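You operate a simulated robot arm through the tools that you are given. There is no shell and no other tool.

You run a simulated robot arm. Do the job below in one go: nothing can be reset, and whatever is moved stays where it is left.

JOB
Brush the burnt crumbs off the cold hotplate over the ovens.
Fine: the enamel pan moves off that lid to the slate; stove brush back; lid down. Set down upright: stove brush. Where these are worked on the way, their far stop is far enough and under half their travel is too little: lid over the ovens. What is to be rubbed or washed off counts as gone when no trace of it is left.
Where things are to end (x, y in the base frame): enamel pan within 6 cm of [69, 38].

Only the result counts: the job must be done as asked and must still hold three seconds after the hand-in. Knocking over, shifting, dropping, spilling or breaking anything else fails it. A push-on lid holds only when it is set on centred and level and pressed home; a screw cap is set on level and turned clockwise until tight.

ROBOT AND FRAMES
A 7-joint arm with a two-finger parallel gripper, fixed in place. Base frame: the origin is at the foot of the arm, x ahead of it, y to its left, z up. Lengths are in cm, angles in rad, forces in N, time in s.
With the tool pointing down near the work surface it reaches from about 34 to 78 cm from the base axis. Its first joint turns from -2.897 to 2.897 rad. Payload 3.91 kg.
The tool frame sits at the grasp point between the pads (the TCP): z along the fingers, y along the line on which they close. The tips reach 3 cm beyond it. Largest opening 11 cm; finger width 2, thickness 1; the body of the gripper, 4.8 by 11.2 cm, starts 5.5 cm behind the TCP.
Orientation is that of the tool frame in the base frame, as a unit quaternion [w, x, y, z]. With the fingers straight down and closing along the base's y, the tool's x points along the base's -x, its y along +y and its z along -z.

CONTROLS
- The arm moves only by the tool move_arm. Its argument "moves" is a list of rows, each an object of numbers (a shift or turn left out is 0, a gripper value left out holds the last): "jaw": the finger opening in cm, from 0 to 11; "x", "y", "z": the shift along the tool's x, y, z in cm; "rx", "ry", "rz": the turn, a rotation vector about the tool's x, y, z in degrees. In form: [{"jaw": .., "x": .., "y": .., "z": .., "rx": .., "ry": .., "rz": ..}, ...]. A call has 1 to 20 rows; each row shifts and turns the commanded pose from where the row before left it, along the tool's axes as they then stand. A row lasts 0.2 s, in which the tool goes at most 5 cm and 0.15 rad; a call with a longer step from one row to the next is refused whole, and so is a gripper value outside its range. Where a pose cannot be reached the arm comes as near as it can. A force on the tool above 40 N (or 10 N above the force at the start of the call, whichever is more), or a blocked arm, ends the call early, and 0.2 s more pass. Each finger travels about 15.3 cm/s and halts on what it meets, pressing with about 44 N; the grip force reading is that of the motor and also rises with nothing between the fingers. The clock runs only during rows and for 0.2 s after the last one: add rows that do not move to give the fingers time. It gives the time, the measured TCP pose, the force on the tool (base axes), the opening and the grip force at its end, in the units of the frame above (readings bear some noise), with the torque about the TCP (base axes, N m) and any sound that the robot's microphone picked up.
- Cameras (640 x 400 px; columns grow to the right, rows downward): "scene" is fixed at [39.9, -49.98, 170.47]; the picture's right is [0.96, 0.29, 0.00], its down [0.26, -0.87, -0.43] and it looks along [-0.12, 0.41, -0.90] (base axes); focal length 217 px, centre (320, 200). "wrist" rides on the gripper at [7.7, 0.7, -11.4] in the tool frame; the picture's right is [-0.09, 1.00, 0.00], its down [-0.80, -0.07, -0.59] and it looks along [-0.59, -0.05, 0.80] (tool axes); focal length 270 px, centre (320, 200).
- camera(camera): a new picture of that camera. It takes no simulated time.
- raise_lower(by): slides the trunk up (or, below 0, down) by that many cm; the arm rides with it, the base frame stays. It gives what a move gives, with no picture.
- locate(camera, pixels): for up to 12 pixels [column, row] of the newest picture of that camera ("zoom" is the newest enlarged one), the place [x, y, z] in the base frame of the surface seen there, good to about 0.2 cm. It takes no simulated time.
- zoom(camera, box): a new picture of the part [left, top, right, bottom] of that camera's present view, enlarged. It takes no simulated time.
- hand_in(): hands the job in; it is judged then, once.

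Unless the task says otherwise, let go and move clear before handing in.

The tools are called after "Emit:" as name(argument=value, ...) on one line, values as JSON. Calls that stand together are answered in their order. move_arm: Moves the arm, as the interface text tells. Its arguments: {"type":"object","properties":{"moves":{"type":"array"}},"required":["moves"]} The other tools are called the same way: raise_lower (by) slides the trunk up or down; camera (camera) takes a picture; locate (camera, pixels) gives the place of the surface under pixels of a picture; zoom (camera, box) takes an enlarged picture of a part of a camera's view; hand_in () hands the job in.

At the start:

```text
clock: 0.0
tool_pos: [24.99, -22.59, 143.31]
tcp_rot: [0.0, 0.0, 1.0, 0.0]
ft_force: [0.2, 0.1, -0.3]
moment: [0.01, -0.03, 0.01]
gripper_width: 11.0
grasp_force: 0.0
trunk travel left (down, up): [-57.5, 3.5]
```

scene: 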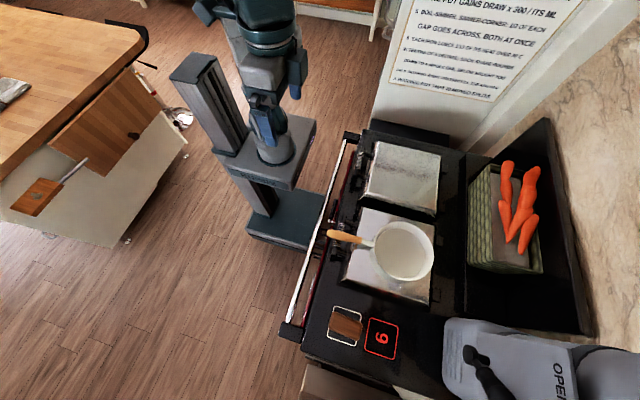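
wrist: 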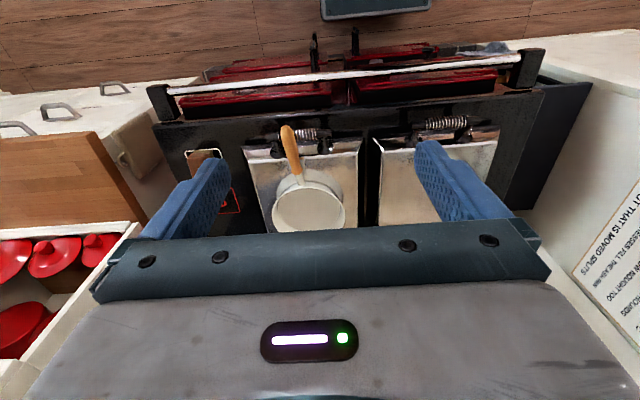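

The scene picture shows a range with two lids: the pan sits on the lid at about (395,250), with another lid at (403,178) and a brush at (347,325). I'll zoom in for detail before moving.

Emit:
zoom(camera="scene", box=[270, 120, 480, 250])

Emit:
zoom(camera="scene", box=[270, 230, 480, 361])

Emit:
zoom(camera="scene", box=[370, 0, 600, 130])

Emit:
locate(camera="scene", pixels=[[395, 250], [340, 237], [368, 245], [403, 178], [347, 325], [382, 340], [350, 270], [425, 295], [366, 210], [433, 235], [370, 150], [438, 160]])

```text
3.05 times, centred on (375, 185) of scene
```

zoom: 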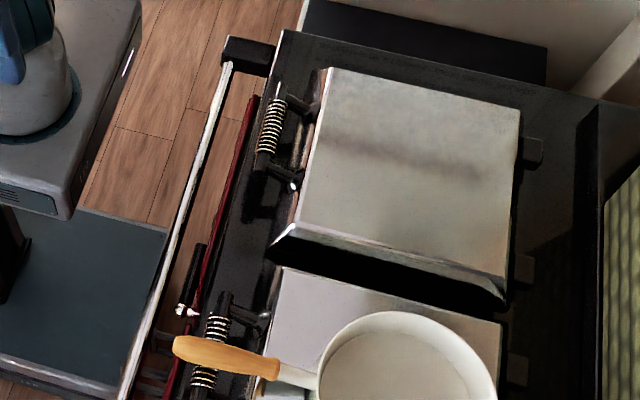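

```text
3.05 times, centred on (375, 296) of scene
```

zoom: 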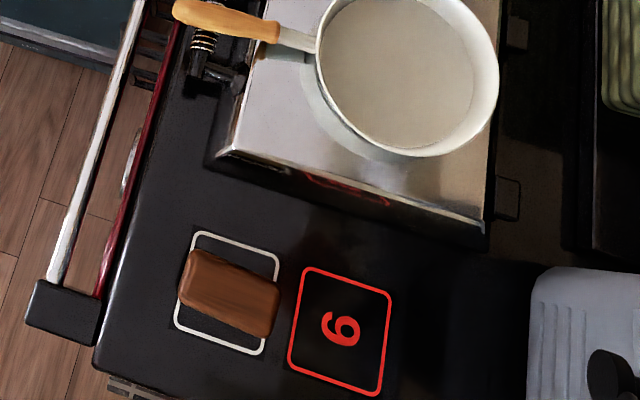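

```text
2.78 times, centred on (485, 65) of scene
```

zoom: 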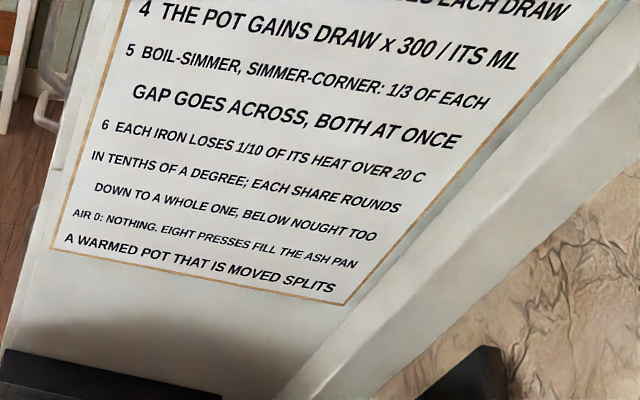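

```text
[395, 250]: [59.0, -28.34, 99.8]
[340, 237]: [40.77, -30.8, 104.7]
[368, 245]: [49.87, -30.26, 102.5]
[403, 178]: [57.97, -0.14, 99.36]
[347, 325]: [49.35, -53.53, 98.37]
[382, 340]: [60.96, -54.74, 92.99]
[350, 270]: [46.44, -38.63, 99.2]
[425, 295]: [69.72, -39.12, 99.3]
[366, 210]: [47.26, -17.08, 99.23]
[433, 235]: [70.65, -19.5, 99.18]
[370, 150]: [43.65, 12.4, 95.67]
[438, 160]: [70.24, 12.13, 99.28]
```

The sign carries operating rules, one being "a warmed pot that is moved splits", so I'll check the sign's location, the slate near [69, 38] and the front edge details.

Emit:
locate(camera="scene", pixels=[[410, 130], [380, 127], [445, 135], [400, 80], [490, 95], [480, 10], [340, 145], [290, 328], [390, 145], [460, 200], [455, 260], [500, 250]])

Emit:
zoom(camera="scene", box=[340, 100, 480, 187])

Emit:
zoom(camera="scene", box=[380, 0, 540, 100])

Emit:
zoom(camera="scene", box=[430, 220, 640, 400])

```text
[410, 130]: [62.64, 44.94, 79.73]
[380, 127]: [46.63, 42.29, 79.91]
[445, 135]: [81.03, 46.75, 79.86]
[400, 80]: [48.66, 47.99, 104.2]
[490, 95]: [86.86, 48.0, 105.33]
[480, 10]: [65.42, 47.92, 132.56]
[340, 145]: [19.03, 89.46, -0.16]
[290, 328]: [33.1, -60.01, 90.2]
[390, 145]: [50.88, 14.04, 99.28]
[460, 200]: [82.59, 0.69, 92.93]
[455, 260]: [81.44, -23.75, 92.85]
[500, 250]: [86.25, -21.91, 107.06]
```

```text
4.57 times, centred on (410, 144) of scene
```

zoom: 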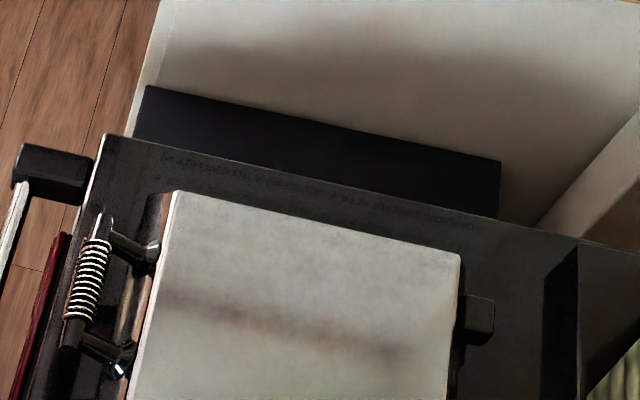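

```text
4.00 times, centred on (460, 50) of scene
```

zoom: 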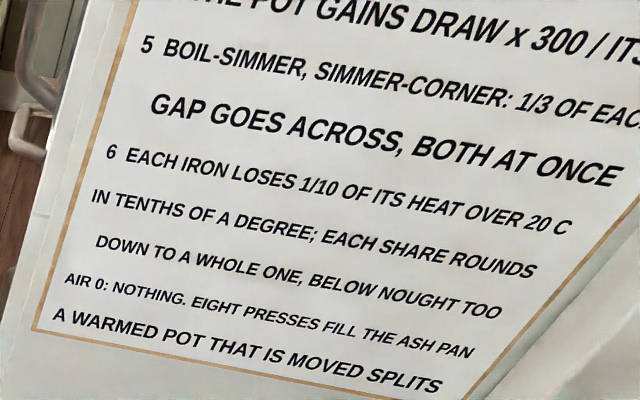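

```text
2.22 times, centred on (535, 310) of scene
```

zoom: 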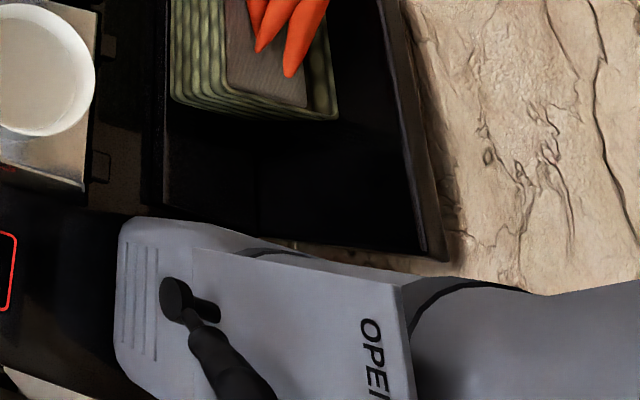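

The lid with the pan spans about x 47–71, y −39 to −17 at z 99.3. Its coil handle is at the front, and the slate is a lower shelf at z≈79.9. I'll move in closer for a better wrist view.

Emit:
move_arm(moves=[{"jaw": 11, "x": -1, "y": -1.3, "z": 3}, {"x": -1, "y": -1.3, "z": 3}, {"x": -1, "y": -1.3, "z": 3}, {"x": -1, "y": -1.3, "z": 3}, {"x": -1, "y": -1.3, "z": 3}, {"x": -1, "y": -1.3, "z": 3}])

Emit:
camera(camera="wrist")

Emit:
camera(camera="scene")

```text
clock: 1.4
tool_pos: [31.06, -30.3, 125.3]
tcp_rot: [0.0, 0.0, 1.0, 0.001]
ft_force: [0.1, 0.1, 1.0]
moment: [-0.03, 0.04, 0.01]
gripper_width: 11.0
grasp_force: 0.0
trunk travel left (down, up): [-57.5, 3.5]
```

```text
taken
```

wrist: 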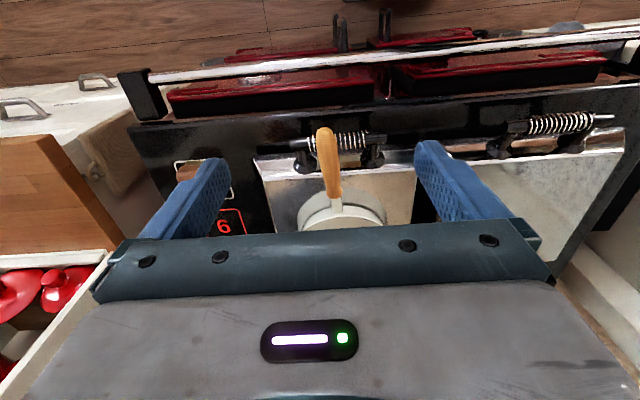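

```text
taken
```

scene: 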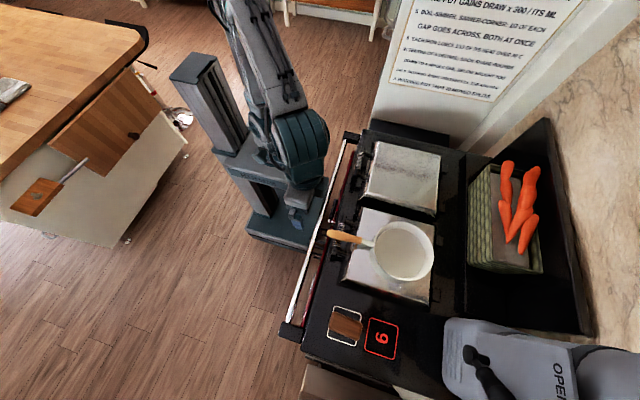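

The wrist view shows both coil handles, near (340,140) and (560,122), with the pan handle at (330,165) above the front one. I'll zoom in and locate points.

Emit:
zoom(camera="wrist", box=[230, 90, 430, 230])

Emit:
locate(camera="wrist", pixels=[[325, 131], [331, 180], [335, 202], [305, 145], [350, 140], [375, 137], [535, 126], [590, 120], [310, 170], [364, 165], [338, 215], [300, 225]])

Emit:
zoom(camera="wrist", box=[470, 90, 640, 210])

Emit:
zoom(camera="wrist", box=[150, 140, 300, 245])

```text
2.86 times, centred on (330, 160) of wrist
```

zoom: 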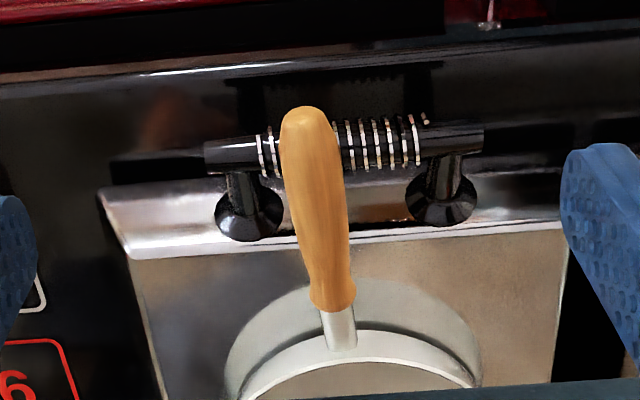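

```text
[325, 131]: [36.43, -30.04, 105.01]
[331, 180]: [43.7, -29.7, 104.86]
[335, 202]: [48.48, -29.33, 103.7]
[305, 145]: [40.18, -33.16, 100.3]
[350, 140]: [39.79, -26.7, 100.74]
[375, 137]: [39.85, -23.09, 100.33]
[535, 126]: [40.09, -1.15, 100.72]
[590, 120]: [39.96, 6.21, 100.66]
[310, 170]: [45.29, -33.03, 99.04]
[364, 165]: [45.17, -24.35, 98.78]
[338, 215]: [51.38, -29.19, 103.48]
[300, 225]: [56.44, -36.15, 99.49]
```

```text
3.33 times, centred on (555, 150) of wrist
```

zoom: 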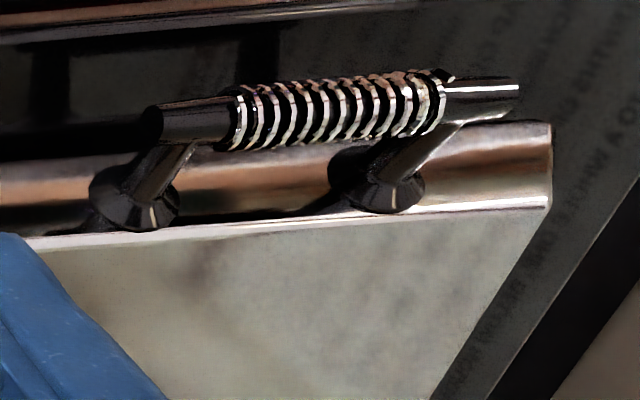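

```text
3.81 times, centred on (225, 192) of wrist
```

zoom: 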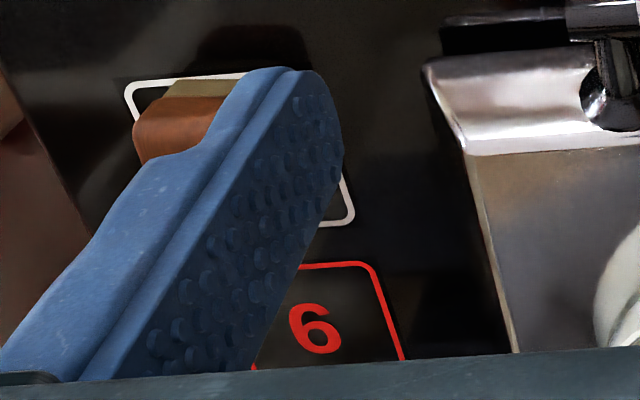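

The coil bar axis is near x=40, z≈99.5, with the wooden handle just above it at z≈103.5. Next I need the pan's exact rim and the slate and range edges.

Emit:
zoom(camera="scene", box=[320, 205, 448, 285])

Emit:
locate(camera="zoom", pixels=[[280, 200], [570, 210], [430, 82], [410, 370], [430, 220], [100, 165], [150, 165], [225, 190], [260, 200], [300, 290], [40, 150], [350, 360]])

Emit:
zoom(camera="scene", box=[355, 110, 467, 180])

Emit:
locate(camera="zoom", pixels=[[87, 50], [70, 110], [200, 100], [200, 140], [300, 120], [300, 160], [400, 145], [400, 185], [495, 165], [490, 200], [520, 150], [60, 140]])

```text
5.00 times, centred on (384, 245) of scene
```

zoom: 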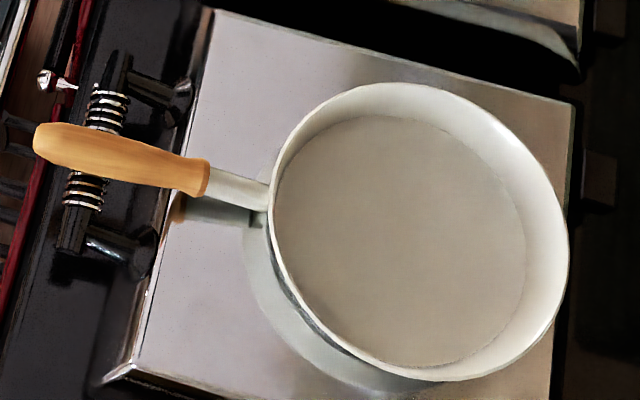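

```text
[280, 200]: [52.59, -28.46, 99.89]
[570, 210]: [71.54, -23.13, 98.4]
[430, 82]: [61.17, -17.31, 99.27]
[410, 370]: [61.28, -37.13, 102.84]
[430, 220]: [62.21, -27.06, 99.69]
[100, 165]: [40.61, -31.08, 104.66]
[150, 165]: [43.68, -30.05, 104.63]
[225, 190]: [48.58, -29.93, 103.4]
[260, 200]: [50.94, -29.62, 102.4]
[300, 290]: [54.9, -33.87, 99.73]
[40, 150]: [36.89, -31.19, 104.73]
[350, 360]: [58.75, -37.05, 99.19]
```

```text
5.71 times, centred on (411, 145) of scene
```

zoom: 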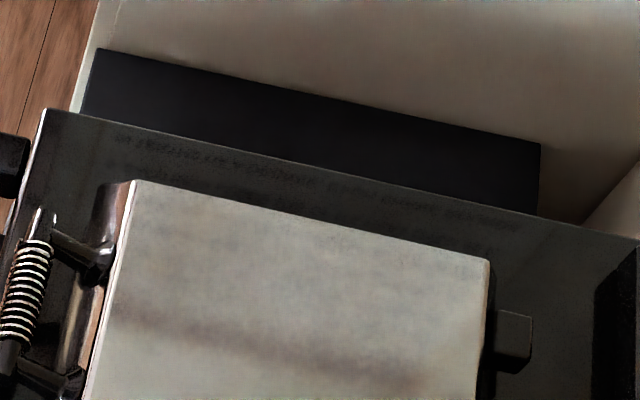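

```text
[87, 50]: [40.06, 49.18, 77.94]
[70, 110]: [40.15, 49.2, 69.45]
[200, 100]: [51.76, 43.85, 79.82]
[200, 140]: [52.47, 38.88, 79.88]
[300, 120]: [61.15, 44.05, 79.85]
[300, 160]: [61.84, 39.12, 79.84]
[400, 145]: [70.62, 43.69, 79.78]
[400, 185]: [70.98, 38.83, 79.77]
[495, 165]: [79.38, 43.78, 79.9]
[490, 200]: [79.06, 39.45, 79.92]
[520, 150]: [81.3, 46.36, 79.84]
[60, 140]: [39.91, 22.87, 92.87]
```

The pan rim centre is about (60.5, −29) with radius ≈9, and the handle runs along y≈−29.6 at x=46. I'll move above that handle point with the jaws part open.

Emit:
move_arm(moves=[{"jaw": 6, "x": -4, "y": 0.2}, {"x": -4, "y": 0.2}, {"x": -4, "y": 0.2}, {"x": -3.2, "y": 0.1}, {"z": 4}, {"z": 4}, {"z": 4}, {}])

Emit:
camera(camera="wrist")

Emit:
camera(camera="scene")

```text
clock: 3.2
tool_pos: [46.26, -29.54, 113.13]
tcp_rot: [0.0, 0.001, 1.0, 0.001]
ft_force: [-0.1, 0.5, -0.2]
moment: [-0.01, -0.01, 0.01]
gripper_width: 6.01
grasp_force: 0.0
trunk travel left (down, up): [-57.5, 3.5]
```

```text
taken
```

wrist: 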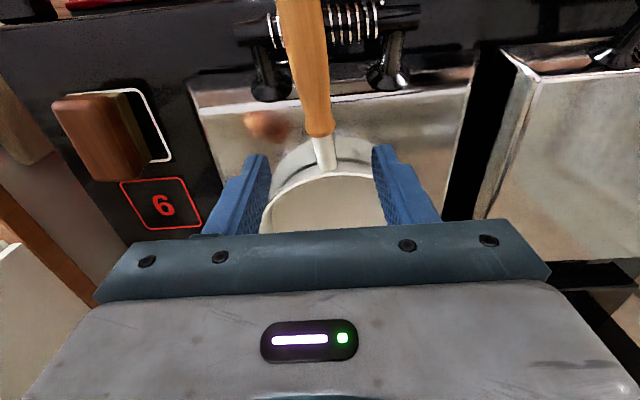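

```text
taken
```

scene: 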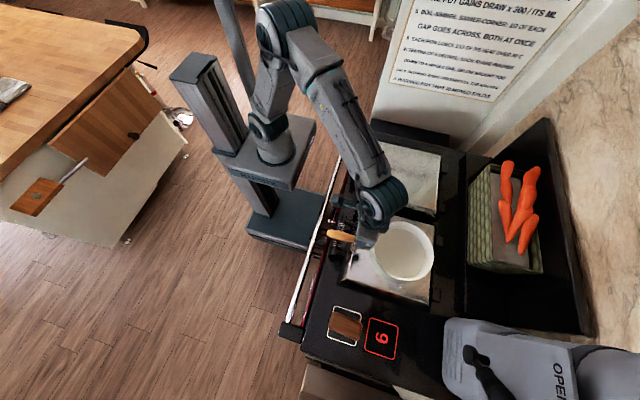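

The handle lies between the fingers, at about (315,80) to (325,160). I'll check its position, then descend and grip.

Emit:
locate(camera="wrist", pixels=[[303, 60], [312, 100], [318, 128], [325, 155], [304, 128], [332, 128], [130, 95], [85, 130], [60, 105], [150, 160], [170, 155], [110, 95]])

Emit:
move_arm(moves=[{"z": 3}, {"z": 3}, {"z": 2.9}, {"z": 0.3}, {"jaw": 1}, {}, {}, {}])

```text
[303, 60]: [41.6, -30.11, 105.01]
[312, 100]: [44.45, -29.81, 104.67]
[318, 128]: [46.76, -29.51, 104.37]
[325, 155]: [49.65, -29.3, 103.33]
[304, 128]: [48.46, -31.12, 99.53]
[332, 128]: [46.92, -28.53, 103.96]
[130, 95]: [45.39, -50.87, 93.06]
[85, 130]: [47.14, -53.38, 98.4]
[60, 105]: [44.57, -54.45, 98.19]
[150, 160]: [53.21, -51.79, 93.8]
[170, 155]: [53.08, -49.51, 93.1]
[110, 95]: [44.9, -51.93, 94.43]
```

```text
clock: 5.0
tool_pos: [46.14, -29.67, 104.13]
tcp_rot: [0.0, 0.0, 1.0, 0.0]
ft_force: [-1.6, 1.4, 1.2]
moment: [0.07, -0.01, 0.27]
gripper_width: 2.65
grasp_force: 43.9
trunk travel left (down, up): [-57.5, 3.5]
```

Grip is closed on the handle at 2.65 cm with 44 N. Next is a slow lift and a look.

Emit:
move_arm(moves=[{"z": -0.5}, {"z": -1}, {"z": -1.5}, {"z": -2}, {}])

Emit:
camera(camera="wrist")

Emit:
camera(camera="scene")

```text
clock: 6.2
tool_pos: [46.15, -29.65, 109.07]
tcp_rot: [-0.001, 0.001, 1.0, 0.0]
ft_force: [-1.1, -0.7, -7.4]
moment: [-0.01, 0.71, -0.01]
gripper_width: 2.58
grasp_force: 44.0
trunk travel left (down, up): [-57.5, 3.5]
```

```text
taken
```

wrist: 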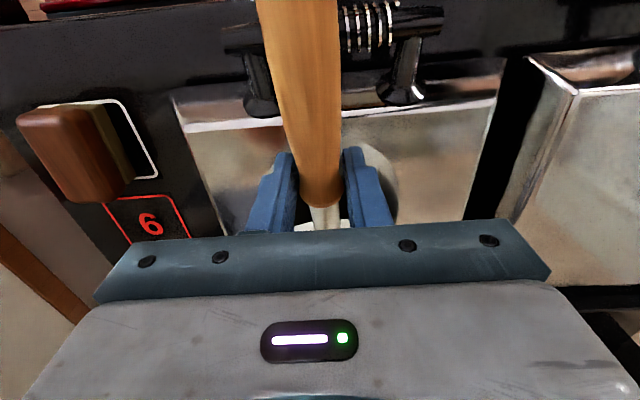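

```text
taken
```

scene: 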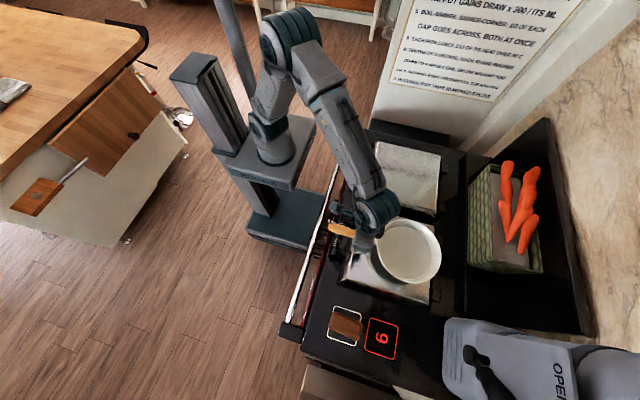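

The pan is lifted (about 0.75 kg, 0.7 N m) and appears to hold. I'll check its droop before carrying it.

Emit:
zoom(camera="scene", box=[330, 205, 458, 285])

Emit:
locate(camera="zoom", pixels=[[260, 200], [400, 220], [460, 200], [340, 230], [400, 380], [300, 350]])

```text
5.00 times, centred on (394, 245) of scene
```

zoom: 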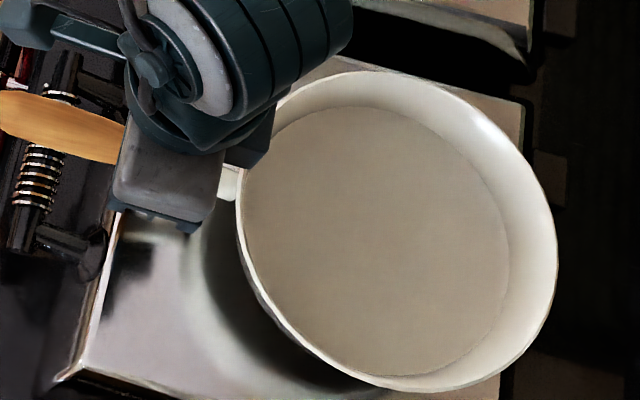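

```text
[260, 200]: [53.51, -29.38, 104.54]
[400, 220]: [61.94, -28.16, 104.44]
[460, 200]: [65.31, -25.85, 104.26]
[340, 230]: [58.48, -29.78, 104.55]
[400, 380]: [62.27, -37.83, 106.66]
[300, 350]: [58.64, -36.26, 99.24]
```

There is almost no droop: the pan floor sits at z≈104.5 across its width. I'll raise it a bit more and carry it across toward +y.

Emit:
move_arm(moves=[{"z": -2}, {"z": -2, "y": 1}, {"y": 2.5, "x": -0.4}, {"y": 3.3, "x": -0.5}, {"y": 3.6, "x": -0.5}, {"y": 3.6, "x": -0.5}, {"y": 3.6, "x": -0.5}, {"y": 3.6, "x": -0.5}, {"y": 3.6, "x": -0.5}, {"y": 3.6, "x": -0.5}, {"y": 3.6, "x": -0.5}, {"y": 3.6, "x": -0.5}, {"y": 3.6, "x": -0.5}, {"y": 3.6, "x": -0.5}, {"y": 3.6, "x": -0.5}, {"y": 3.0, "x": -0.5}, {"y": 2.0, "x": -0.4}, {"y": 1}, {}])

Emit:
camera(camera="scene")

Emit:
camera(camera="wrist")

```text
clock: 10.2
tool_pos: [53.67, 22.81, 113.13]
tcp_rot: [0.0, 0.0, 1.0, -0.001]
ft_force: [0.7, -0.4, -7.7]
moment: [0.02, 0.7, 0.01]
gripper_width: 2.58
grasp_force: 43.7
trunk travel left (down, up): [-57.5, 3.5]
```

```text
taken
```

scene: 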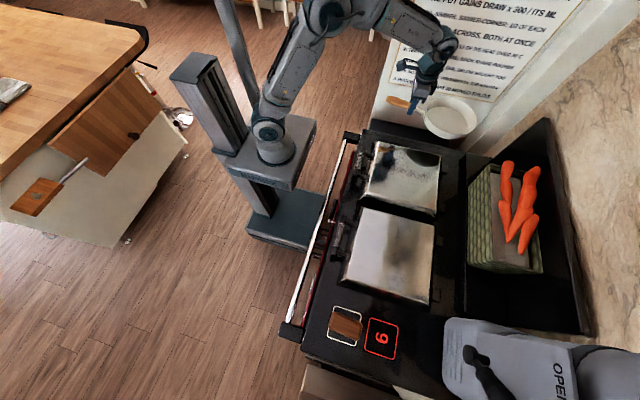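

```text
taken
```

wrist: 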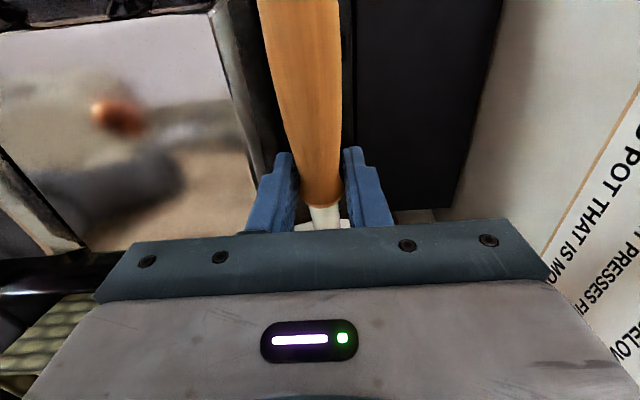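

The pan is now at y≈23, with the slate seen as the dark strip at (430,100). I'll locate its edges.

Emit:
locate(camera="wrist", pixels=[[360, 40], [362, 120], [400, 100], [480, 100], [495, 20], [440, 200], [350, 10], [248, 60], [258, 30], [540, 100], [380, 180], [230, 40]])

Emit:
zoom(camera="scene", box=[360, 60, 520, 160])

```text
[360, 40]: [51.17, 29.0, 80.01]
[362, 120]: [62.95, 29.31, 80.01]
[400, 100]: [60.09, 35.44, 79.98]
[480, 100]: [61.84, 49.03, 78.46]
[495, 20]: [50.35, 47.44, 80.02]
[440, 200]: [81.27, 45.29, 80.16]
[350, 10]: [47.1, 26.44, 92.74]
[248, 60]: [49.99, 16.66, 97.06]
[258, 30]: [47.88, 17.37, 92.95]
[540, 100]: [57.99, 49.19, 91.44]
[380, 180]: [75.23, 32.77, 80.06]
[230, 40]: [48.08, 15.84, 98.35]
```

```text
4.00 times, centred on (440, 110) of scene
```

zoom: 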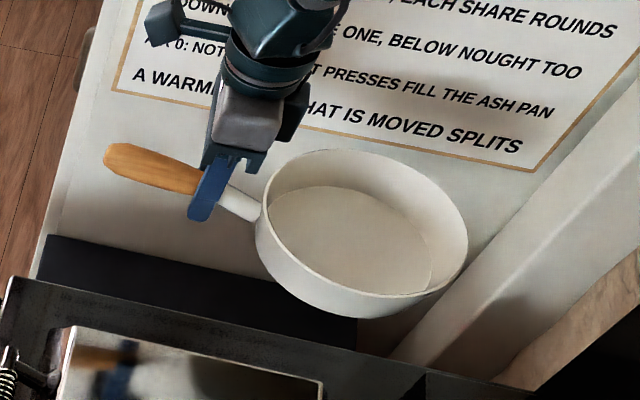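

The slate spans y≈28.5–48 with the range edge at y≈26.5. I'll check the pan centre relative to the TCP using floor-edge pixels.

Emit:
locate(camera="zoom", pixels=[[272, 215], [430, 265], [345, 190], [380, 290], [352, 240], [264, 195], [466, 235], [340, 152], [350, 317]])

```text
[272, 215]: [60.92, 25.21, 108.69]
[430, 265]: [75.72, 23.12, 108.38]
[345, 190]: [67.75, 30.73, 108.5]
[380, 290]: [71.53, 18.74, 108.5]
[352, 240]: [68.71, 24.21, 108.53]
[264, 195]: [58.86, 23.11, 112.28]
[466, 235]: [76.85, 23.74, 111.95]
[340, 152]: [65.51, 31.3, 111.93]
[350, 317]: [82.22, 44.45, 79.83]
```

The pan centre is offset about (+14.4, +0.7) from the TCP. I'll shift to TCP (54.6, 36.8) and descend toward the slate, stopping a little above.

Emit:
move_arm(moves=[{"y": 2, "x": -0.2}, {"y": 3, "x": -0.2}, {"y": 3, "x": -0.2}, {"y": 3, "x": -0.2}, {"y": 2, "x": -0.1}, {"y": 1}, {}, {"z": 1.5}, {"z": 3}, {"z": 3}, {"z": 3}, {"z": 3}, {"z": 3}, {"z": 3}, {"z": 3}, {"z": 2}, {"z": 1}, {}])

Emit:
camera(camera="scene")

Emit:
zoom(camera="scene", box=[340, 60, 500, 160])

```text
clock: 14.0
tool_pos: [54.56, 36.88, 87.54]
tcp_rot: [0.0, 0.0, 1.0, 0.0]
ft_force: [-0.2, -0.5, -6.8]
moment: [-0.01, 0.7, -0.02]
gripper_width: 2.62
grasp_force: 43.6
trunk travel left (down, up): [-57.5, 3.5]
```

```text
taken
```

scene: 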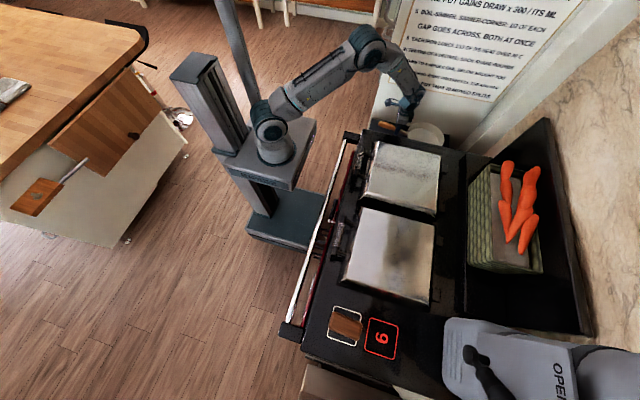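

```text
4.00 times, centred on (420, 110) of scene
```

zoom: 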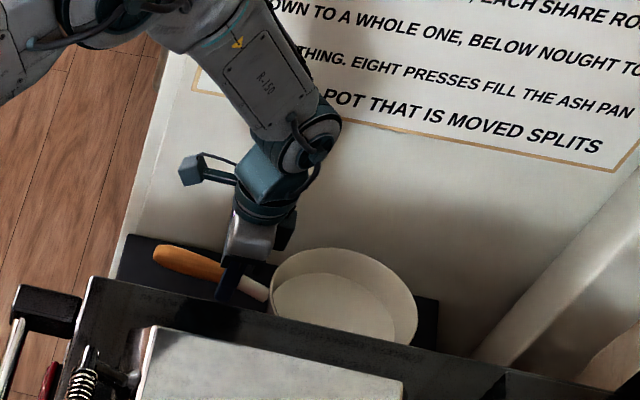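

The pan sits over the slate with no contact yet. I'll lower it the last 2.7 cm slowly and watch the force.

Emit:
move_arm(moves=[{"z": 1}, {"z": 0.8}, {"z": 0.4}, {"z": 0.3}, {"z": 0.2}, {}])

```text
clock: 15.4
tool_pos: [54.5, 36.85, 84.99]
tcp_rot: [0.002, 0.0, 1.0, 0.0]
ft_force: [-2.9, 0.7, 1.8]
moment: [0.09, -1.25, 0.1]
gripper_width: 2.61
grasp_force: 44.4
trunk travel left (down, up): [-57.5, 3.5]
```

Contact is made: the vertical force went from −7 to +2 N and the moment flipped. I'll open the jaws and rise clear.

Emit:
move_arm(moves=[{"jaw": 4}, {"jaw": 5.5}, {}, {"z": -1}, {"z": -3}, {"z": -4}, {"z": -4}, {"z": -4}])

Emit:
camera(camera="wrist")

Emit:
camera(camera="scene")

Emit:
zoom(camera="scene", box=[340, 60, 500, 160])

```text
clock: 17.2
tool_pos: [54.41, 36.97, 100.9]
tcp_rot: [0.0, 0.0, 1.0, 0.0]
ft_force: [0.0, 0.5, -0.2]
moment: [0.0, 0.01, -0.01]
gripper_width: 5.5
grasp_force: 0.0
trunk travel left (down, up): [-57.5, 3.5]
```

```text
taken
```

wrist: 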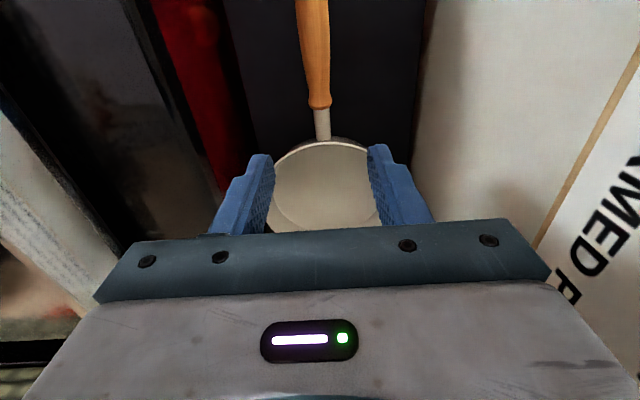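

```text
taken
```

scene: 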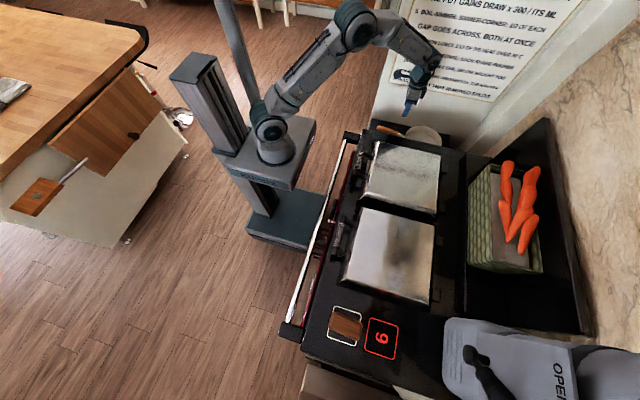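

```text
4.00 times, centred on (420, 110) of scene
```

zoom: 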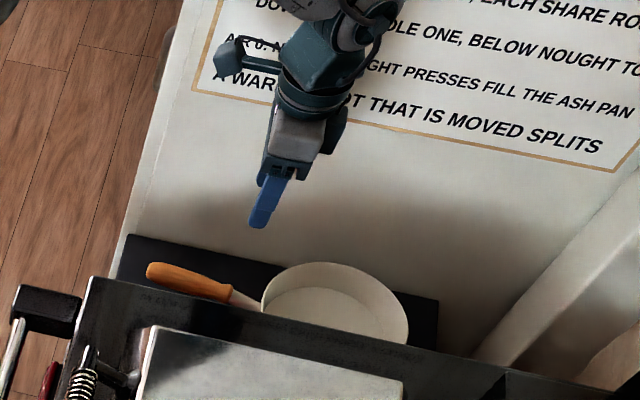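

The pan is standing on the slate. I'll raise, travel back over the lid, and study its hinge and front handle.

Emit:
move_arm(moves=[{"z": -4}, {"z": -5}, {"z": -4, "y": -2}, {"y": -4.5, "x": 1}, {"y": -4.7, "x": 1.2}, {"y": -4.7, "x": 1.2}, {"y": -4.7, "x": 1.2}, {"y": -4.7, "x": 1.2}, {"y": -4.7, "x": 1.2}, {"y": -4.7, "x": 1.2}, {"y": -4.7, "x": 1.2}, {"y": -4.7, "x": 1.2}, {"y": -4.7, "x": 1.2}, {"y": -4.7, "x": 1.2}, {"y": -4.7, "x": 1.2}, {"y": -4.7, "x": 1.2}, {"y": -3, "x": 0.8}, {}])

Emit:
camera(camera="wrist")

Emit:
camera(camera="scene")

Emit:
zoom(camera="scene", box=[320, 190, 464, 310])

Emit:
locate(camera="scene", pixels=[[300, 170], [240, 150], [440, 284], [438, 252], [441, 240], [428, 300], [346, 283], [405, 126], [424, 130], [438, 137], [385, 128], [355, 330]])

```text
clock: 21.0
tool_pos: [38.33, -29.01, 114.15]
tcp_rot: [0.0, 0.0, 1.0, 0.001]
ft_force: [-0.5, -0.6, 0.2]
moment: [-0.01, 0.01, 0.01]
gripper_width: 5.48
grasp_force: 0.0
trunk travel left (down, up): [-57.5, 3.5]
```

```text
taken
```

wrist: 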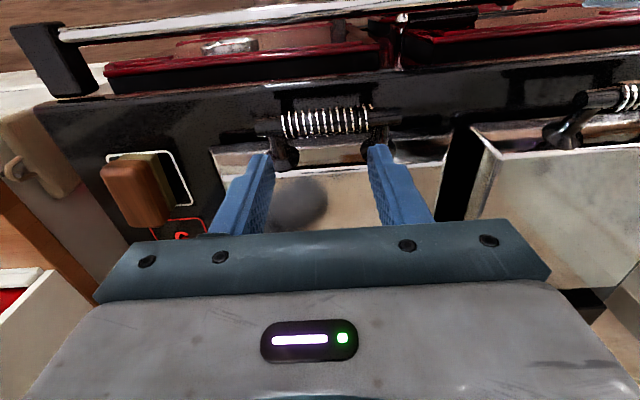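

```text
taken
```

scene: 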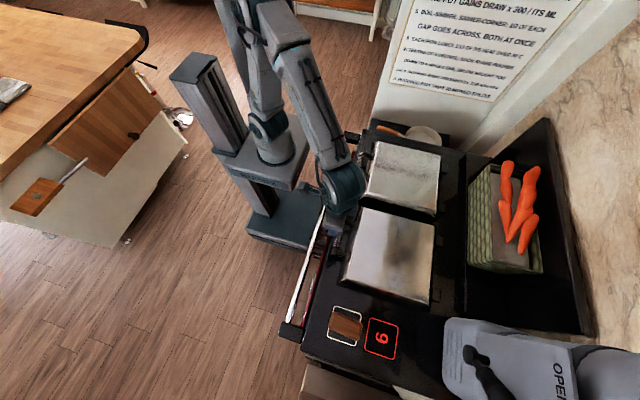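

```text
3.33 times, centred on (392, 250) of scene
```

zoom: 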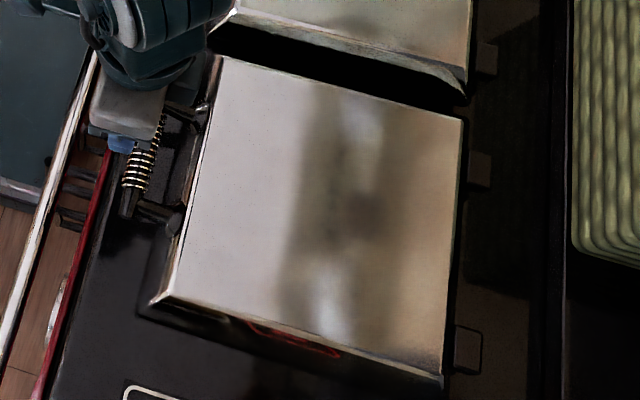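

```text
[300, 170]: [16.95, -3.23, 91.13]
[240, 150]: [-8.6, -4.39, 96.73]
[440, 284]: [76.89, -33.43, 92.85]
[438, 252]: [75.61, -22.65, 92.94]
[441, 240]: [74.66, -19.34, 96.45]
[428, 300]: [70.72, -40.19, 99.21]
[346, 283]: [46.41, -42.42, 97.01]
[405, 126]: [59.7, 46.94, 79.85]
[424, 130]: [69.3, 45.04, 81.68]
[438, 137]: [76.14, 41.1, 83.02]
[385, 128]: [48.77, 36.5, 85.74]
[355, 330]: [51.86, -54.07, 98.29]
```

The arm plate is at z≈91, so the shoulder is around 124, which is good for lifting the lid. The hinge blocks are near x≈74, z≈96. I'll measure the coil bar precisely from the wrist view.

Emit:
zoom(camera="wrist", box=[240, 80, 420, 192])

Emit:
locate(camera="zoom", pixels=[[60, 165], [160, 115], [300, 100], [300, 140], [300, 180], [300, 195], [440, 130], [540, 120], [160, 250], [150, 150], [300, 260], [470, 240]])

```text
3.56 times, centred on (330, 136) of wrist
```

zoom: 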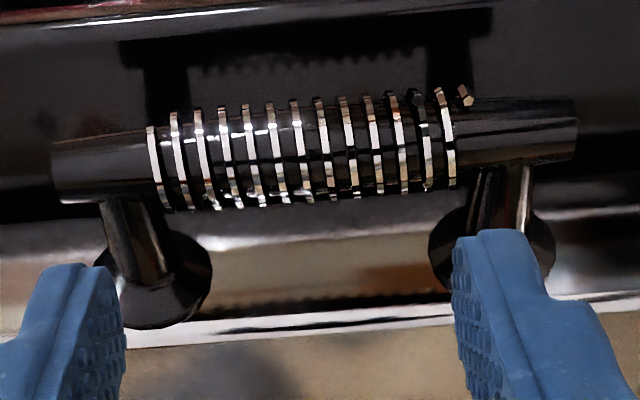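

```text
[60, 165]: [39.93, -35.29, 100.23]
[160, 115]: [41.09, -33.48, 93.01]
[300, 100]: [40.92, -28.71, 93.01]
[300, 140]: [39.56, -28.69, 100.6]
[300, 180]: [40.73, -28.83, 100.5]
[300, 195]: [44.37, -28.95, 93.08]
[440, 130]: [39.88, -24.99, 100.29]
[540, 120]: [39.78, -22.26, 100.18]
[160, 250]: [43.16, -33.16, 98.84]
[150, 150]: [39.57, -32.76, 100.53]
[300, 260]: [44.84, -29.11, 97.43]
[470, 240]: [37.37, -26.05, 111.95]
```

The coil bar axis is at x≈40.0, z≈99.5, with the posts at y≈−33 and −24. I'll turn the gripper 90° so it closes along x, then centre it over the bar.

Emit:
move_arm(moves=[{"jaw": 5, "rz": 8.5}, {"rz": 8.5}, {"rz": 8.5}, {"rz": 8.5}, {"rz": 8.5}, {"rz": 8.5}, {"rz": 8.5}, {"rz": 8.5}, {"rz": 8.5}, {"rz": 8.5}, {"rz": 5}, {"y": 1.67, "x": 0.2}, {"z": 3}, {"z": 3}, {}])

Emit:
camera(camera="wrist")

Emit:
camera(camera="scene")

```text
clock: 24.2
tool_pos: [39.75, -29.01, 107.97]
tcp_rot: [0.0, 0.707, 0.707, 0.0]
ft_force: [0.0, -0.3, 0.2]
moment: [-0.01, 0.0, 0.01]
gripper_width: 5.0
grasp_force: 0.1
trunk travel left (down, up): [-57.5, 3.5]
```

```text
taken
```

wrist: 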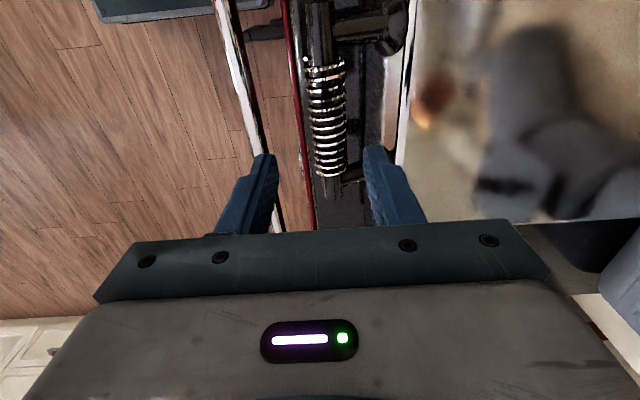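

```text
taken
```

scene: 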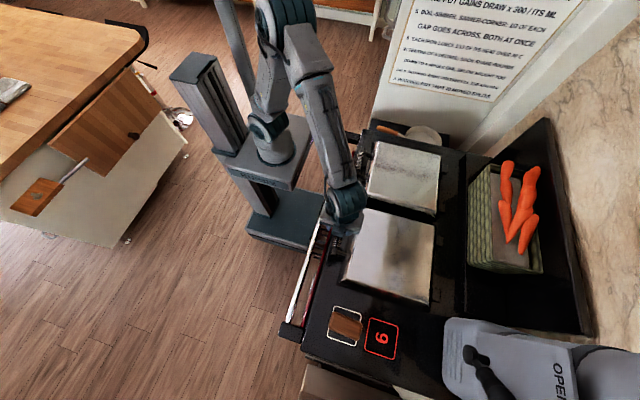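

The gripper straddles the coil bar, seen at (325,110) between the fingers. I'll descend to z≈100 and close.

Emit:
move_arm(moves=[{"z": 3, "y": 0.25}, {"z": 3}, {"z": 1.8}, {}, {"jaw": 1}, {}, {}, {}])

Emit:
camera(camera="wrist")

```text
clock: 26.0
tool_pos: [40.37, -29.11, 100.1]
tcp_rot: [0.001, 0.707, 0.708, 0.0]
ft_force: [15.9, -2.5, 4.5]
moment: [-0.55, -0.34, -0.05]
gripper_width: 2.35
grasp_force: 45.2
trunk travel left (down, up): [-57.5, 3.5]
```

```text
taken
```

wrist: 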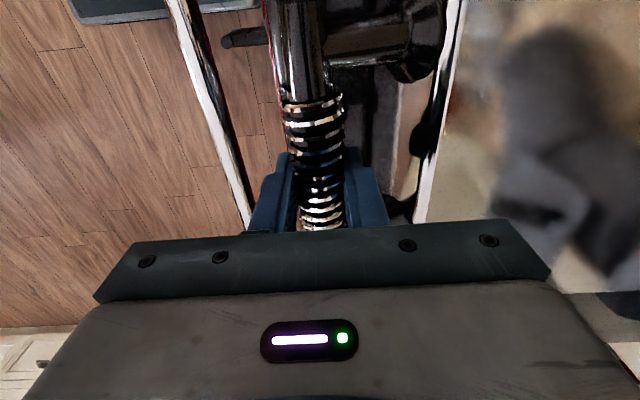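

The grip has closed on the bar at 2.35 cm. The bar sits about 0.3 cm further forward than commanded, so I'll relieve that and lift gently along the hinge arc.

Emit:
move_arm(moves=[{"y": 0.35}, {"y": 0.16, "z": -1.14}, {"y": 0.31, "z": -1.69}, {"y": 0.56, "z": -2.23}, {}])

Emit:
camera(camera="scene")

Emit:
camera(camera="wrist")

```text
clock: 27.2
tool_pos: [41.24, -29.22, 105.17]
tcp_rot: [-0.001, 0.708, 0.706, -0.001]
ft_force: [-10.0, -4.3, -11.8]
moment: [0.41, 0.29, -0.04]
gripper_width: 2.37
grasp_force: 45.2
trunk travel left (down, up): [-57.5, 3.5]
```

```text
taken
```

scene: 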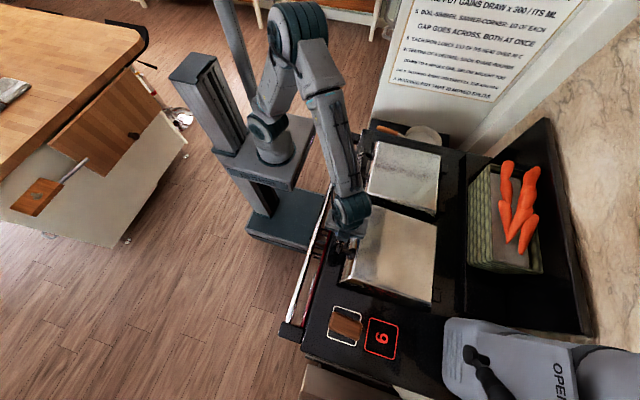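

```text
taken
```

wrist: 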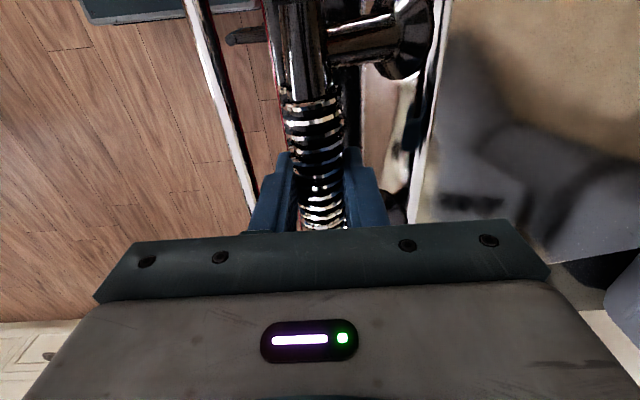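

The lid is rising: measured x went 40.37→41.24 as z rose 5.1, so the hinge height is about 96.5. I'll continue along the refined arc, tilting the tool forward as I go.

Emit:
move_arm(moves=[{"y": 0.4, "z": -1.75, "rx": -1.5}, {"y": 0.51, "z": -1.72, "rx": -1.5}, {"y": 0.8, "z": -1.66, "rx": -1.5}, {"y": 0.85, "z": -1.65, "rx": -1.5}, {"y": 1.07, "z": -1.5, "rx": -1.5}, {"y": 1.11, "z": -1.49, "rx": -1.5}, {}])

Emit:
camera(camera="scene")

```text
clock: 28.8
tool_pos: [45.35, -29.06, 115.57]
tcp_rot: [0.056, 0.705, 0.704, 0.056]
ft_force: [-20.7, 1.6, -2.1]
moment: [0.97, 0.64, 0.22]
gripper_width: 2.38
grasp_force: 45.1
trunk travel left (down, up): [-57.5, 3.5]
```

```text
taken
```

scene: 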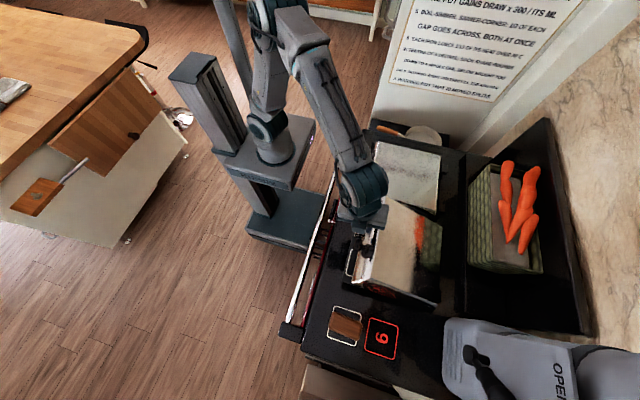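

The force is mostly radial (−20 N in x), meaning the hinge is further back; the three points fit a hinge at about (76, 96.4) with R≈35.75. I'll correct for that and continue.

Emit:
move_arm(moves=[{"y": 0.9, "z": -1.32, "rx": -1.5}, {"y": 0.97, "z": -1.29, "rx": -1.5}, {"y": 1.19, "z": -0.99, "rx": -1.5}, {"y": 1.2, "z": -0.98, "rx": -1.5}, {"y": 1.31, "z": -0.81, "rx": -1.5}, {"y": 1.33, "z": -0.8, "rx": -1.5}, {}])

Emit:
camera(camera="scene")

```text
clock: 30.4
tool_pos: [51.04, -29.01, 123.04]
tcp_rot: [0.11, 0.699, 0.698, 0.11]
ft_force: [-8.5, -2.5, -8.4]
moment: [0.07, 0.51, 0.16]
gripper_width: 2.39
grasp_force: 46.0
trunk travel left (down, up): [-57.5, 3.5]
```

```text
taken
```

scene: 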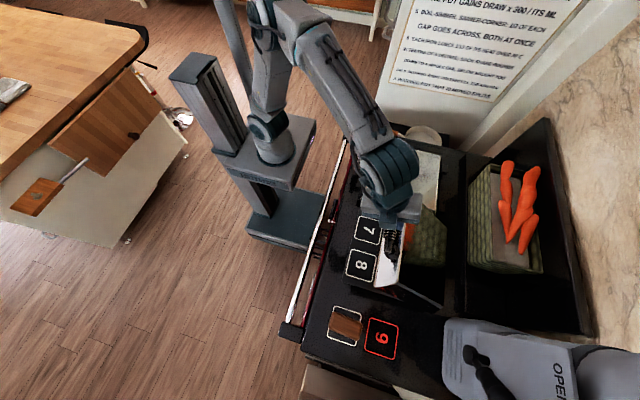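

Tracking well; the lid is at about 41° of opening and numbered marks are visible below it. I'll continue along the arc with R≈36.4.

Emit:
move_arm(moves=[{"y": 1.43, "z": -0.75, "rx": -1.5}, {"y": 1.47, "z": -0.7, "rx": -1.5}, {"y": 1.5, "z": -0.44, "rx": -1.5}, {"y": 1.53, "z": -0.4, "rx": -1.5}, {"y": 1.55, "z": -0.23, "rx": -1.5}, {"y": 1.57, "z": -0.18, "rx": -1.5}, {"y": 1.57, "z": 0.0, "rx": -1.5}, {"y": 1.57, "z": 0.03, "rx": -1.5}, {}])

Emit:
camera(camera="scene")

```text
clock: 32.4
tool_pos: [61.48, -29.05, 129.99]
tcp_rot: [0.181, 0.683, 0.683, 0.182]
ft_force: [-1.5, 0.1, -25.1]
moment: [-0.25, 0.46, -0.11]
gripper_width: 2.4
grasp_force: 45.0
trunk travel left (down, up): [-57.5, 3.5]
```

```text
taken
```

scene: 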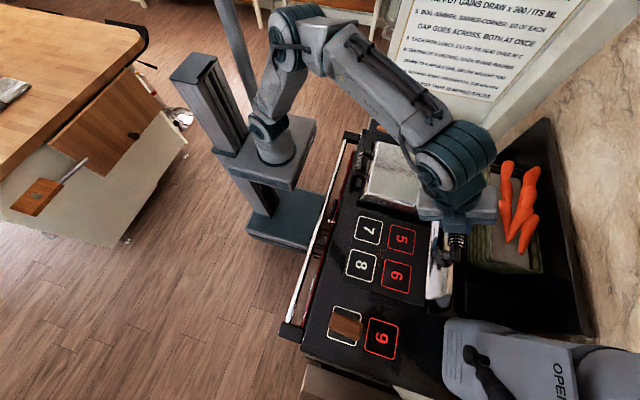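

The lid is about 61° open and under it I see numbered tiles 5–8. I'll zoom to look for crumbs.

Emit:
zoom(camera="scene", box=[320, 200, 464, 290])

Emit:
locate(camera="scene", pixels=[[367, 231], [361, 266], [400, 240], [396, 276], [382, 340], [347, 325], [425, 250], [415, 290], [440, 270], [360, 210], [380, 255]])

Emit:
camera(camera="wrist")

```text
4.44 times, centred on (392, 245) of scene
```

zoom: 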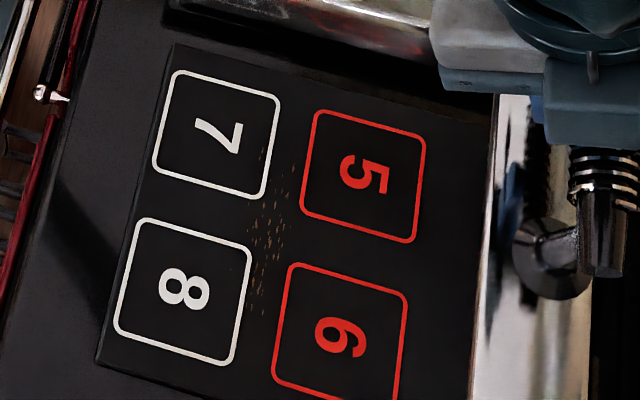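

```text
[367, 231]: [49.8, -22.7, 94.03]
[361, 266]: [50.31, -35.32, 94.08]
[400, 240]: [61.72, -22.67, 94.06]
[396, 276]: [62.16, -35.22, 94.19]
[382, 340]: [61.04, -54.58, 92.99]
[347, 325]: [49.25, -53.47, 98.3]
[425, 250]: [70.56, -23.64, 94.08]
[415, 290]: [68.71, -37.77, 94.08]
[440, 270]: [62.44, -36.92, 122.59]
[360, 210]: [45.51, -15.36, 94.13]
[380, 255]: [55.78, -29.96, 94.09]
```

```text
taken
```

wrist: 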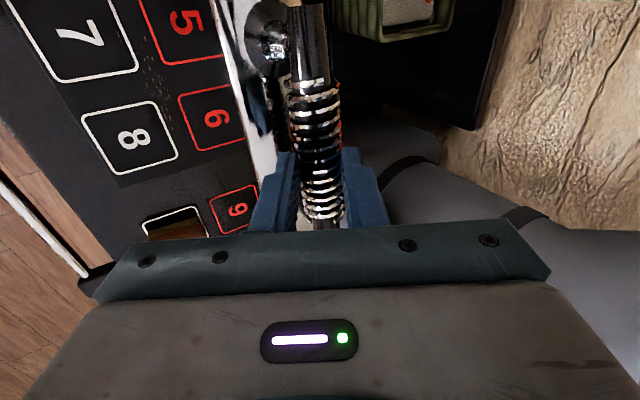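

Burnt crumbs are visible around (56, −30), between tiles 7/8 and 5/6, on a plate at z≈94.1. I'll continue opening the lid toward its far stop.

Emit:
move_arm(moves=[{"y": 1.5, "z": 0.35, "rx": -1.5}, {"y": 1.57, "z": 0.39, "rx": -1.5}, {"y": 1.5, "z": 0.44, "rx": -1.5}, {"y": 1.51, "z": 0.48, "rx": -1.5}, {"y": 1.43, "z": 0.64, "rx": -1.5}, {"y": 1.43, "z": 0.68, "rx": -1.5}, {}])

Emit:
camera(camera="scene")

```text
clock: 34.0
tool_pos: [70.09, -28.94, 133.32]
tcp_rot: [0.239, 0.666, 0.666, 0.238]
ft_force: [-8.8, -1.0, 13.0]
moment: [0.05, 0.05, 0.03]
gripper_width: 0.93
grasp_force: 0.1
trunk travel left (down, up): [-57.5, 3.5]
```

```text
taken
```

scene: 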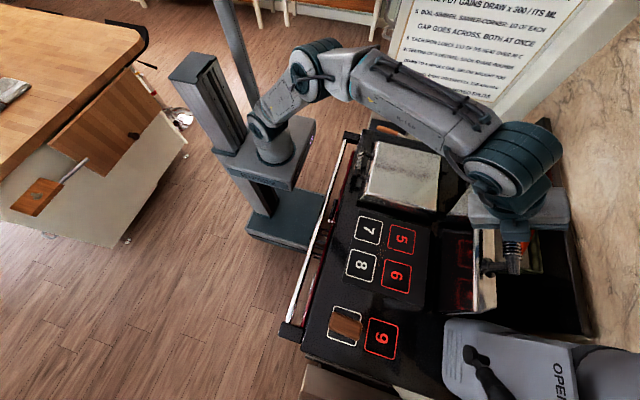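

The fingers slipped off the bar (opening now 0.93). I'll check whether the lid is standing and where the fingers are.

Emit:
camera(camera="wrist")

Emit:
zoom(camera="scene", box=[400, 190, 560, 330])

Emit:
locate(camera="scene", pixels=[[515, 265], [490, 268], [480, 290], [478, 250], [495, 300], [460, 270], [472, 235], [485, 240], [500, 268]])

```text
taken
```

wrist: 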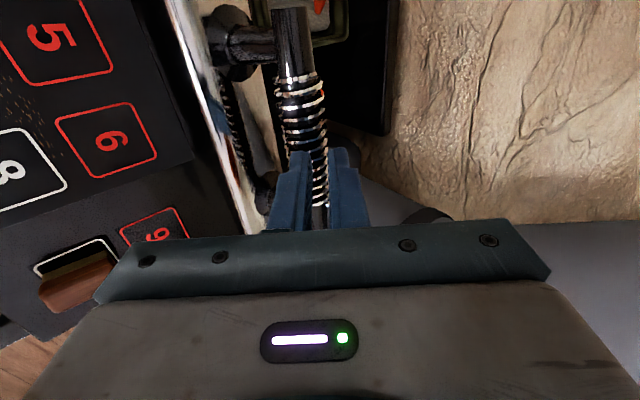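

```text
2.86 times, centred on (480, 260) of scene
```

zoom: 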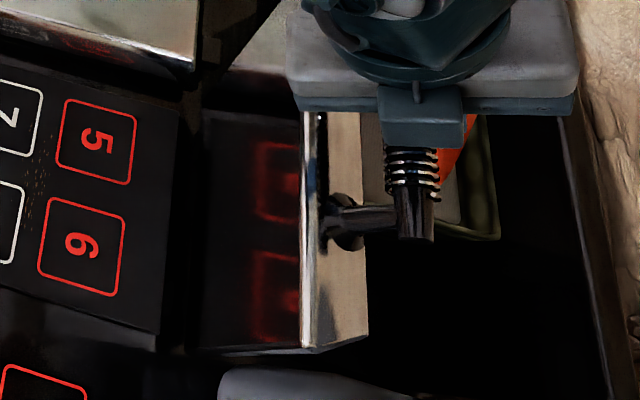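

```text
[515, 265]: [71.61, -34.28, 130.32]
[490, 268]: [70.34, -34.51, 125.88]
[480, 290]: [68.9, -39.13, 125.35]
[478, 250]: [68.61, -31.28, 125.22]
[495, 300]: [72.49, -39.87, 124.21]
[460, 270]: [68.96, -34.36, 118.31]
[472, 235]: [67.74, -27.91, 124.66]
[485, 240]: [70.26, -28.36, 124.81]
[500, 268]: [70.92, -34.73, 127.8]
```

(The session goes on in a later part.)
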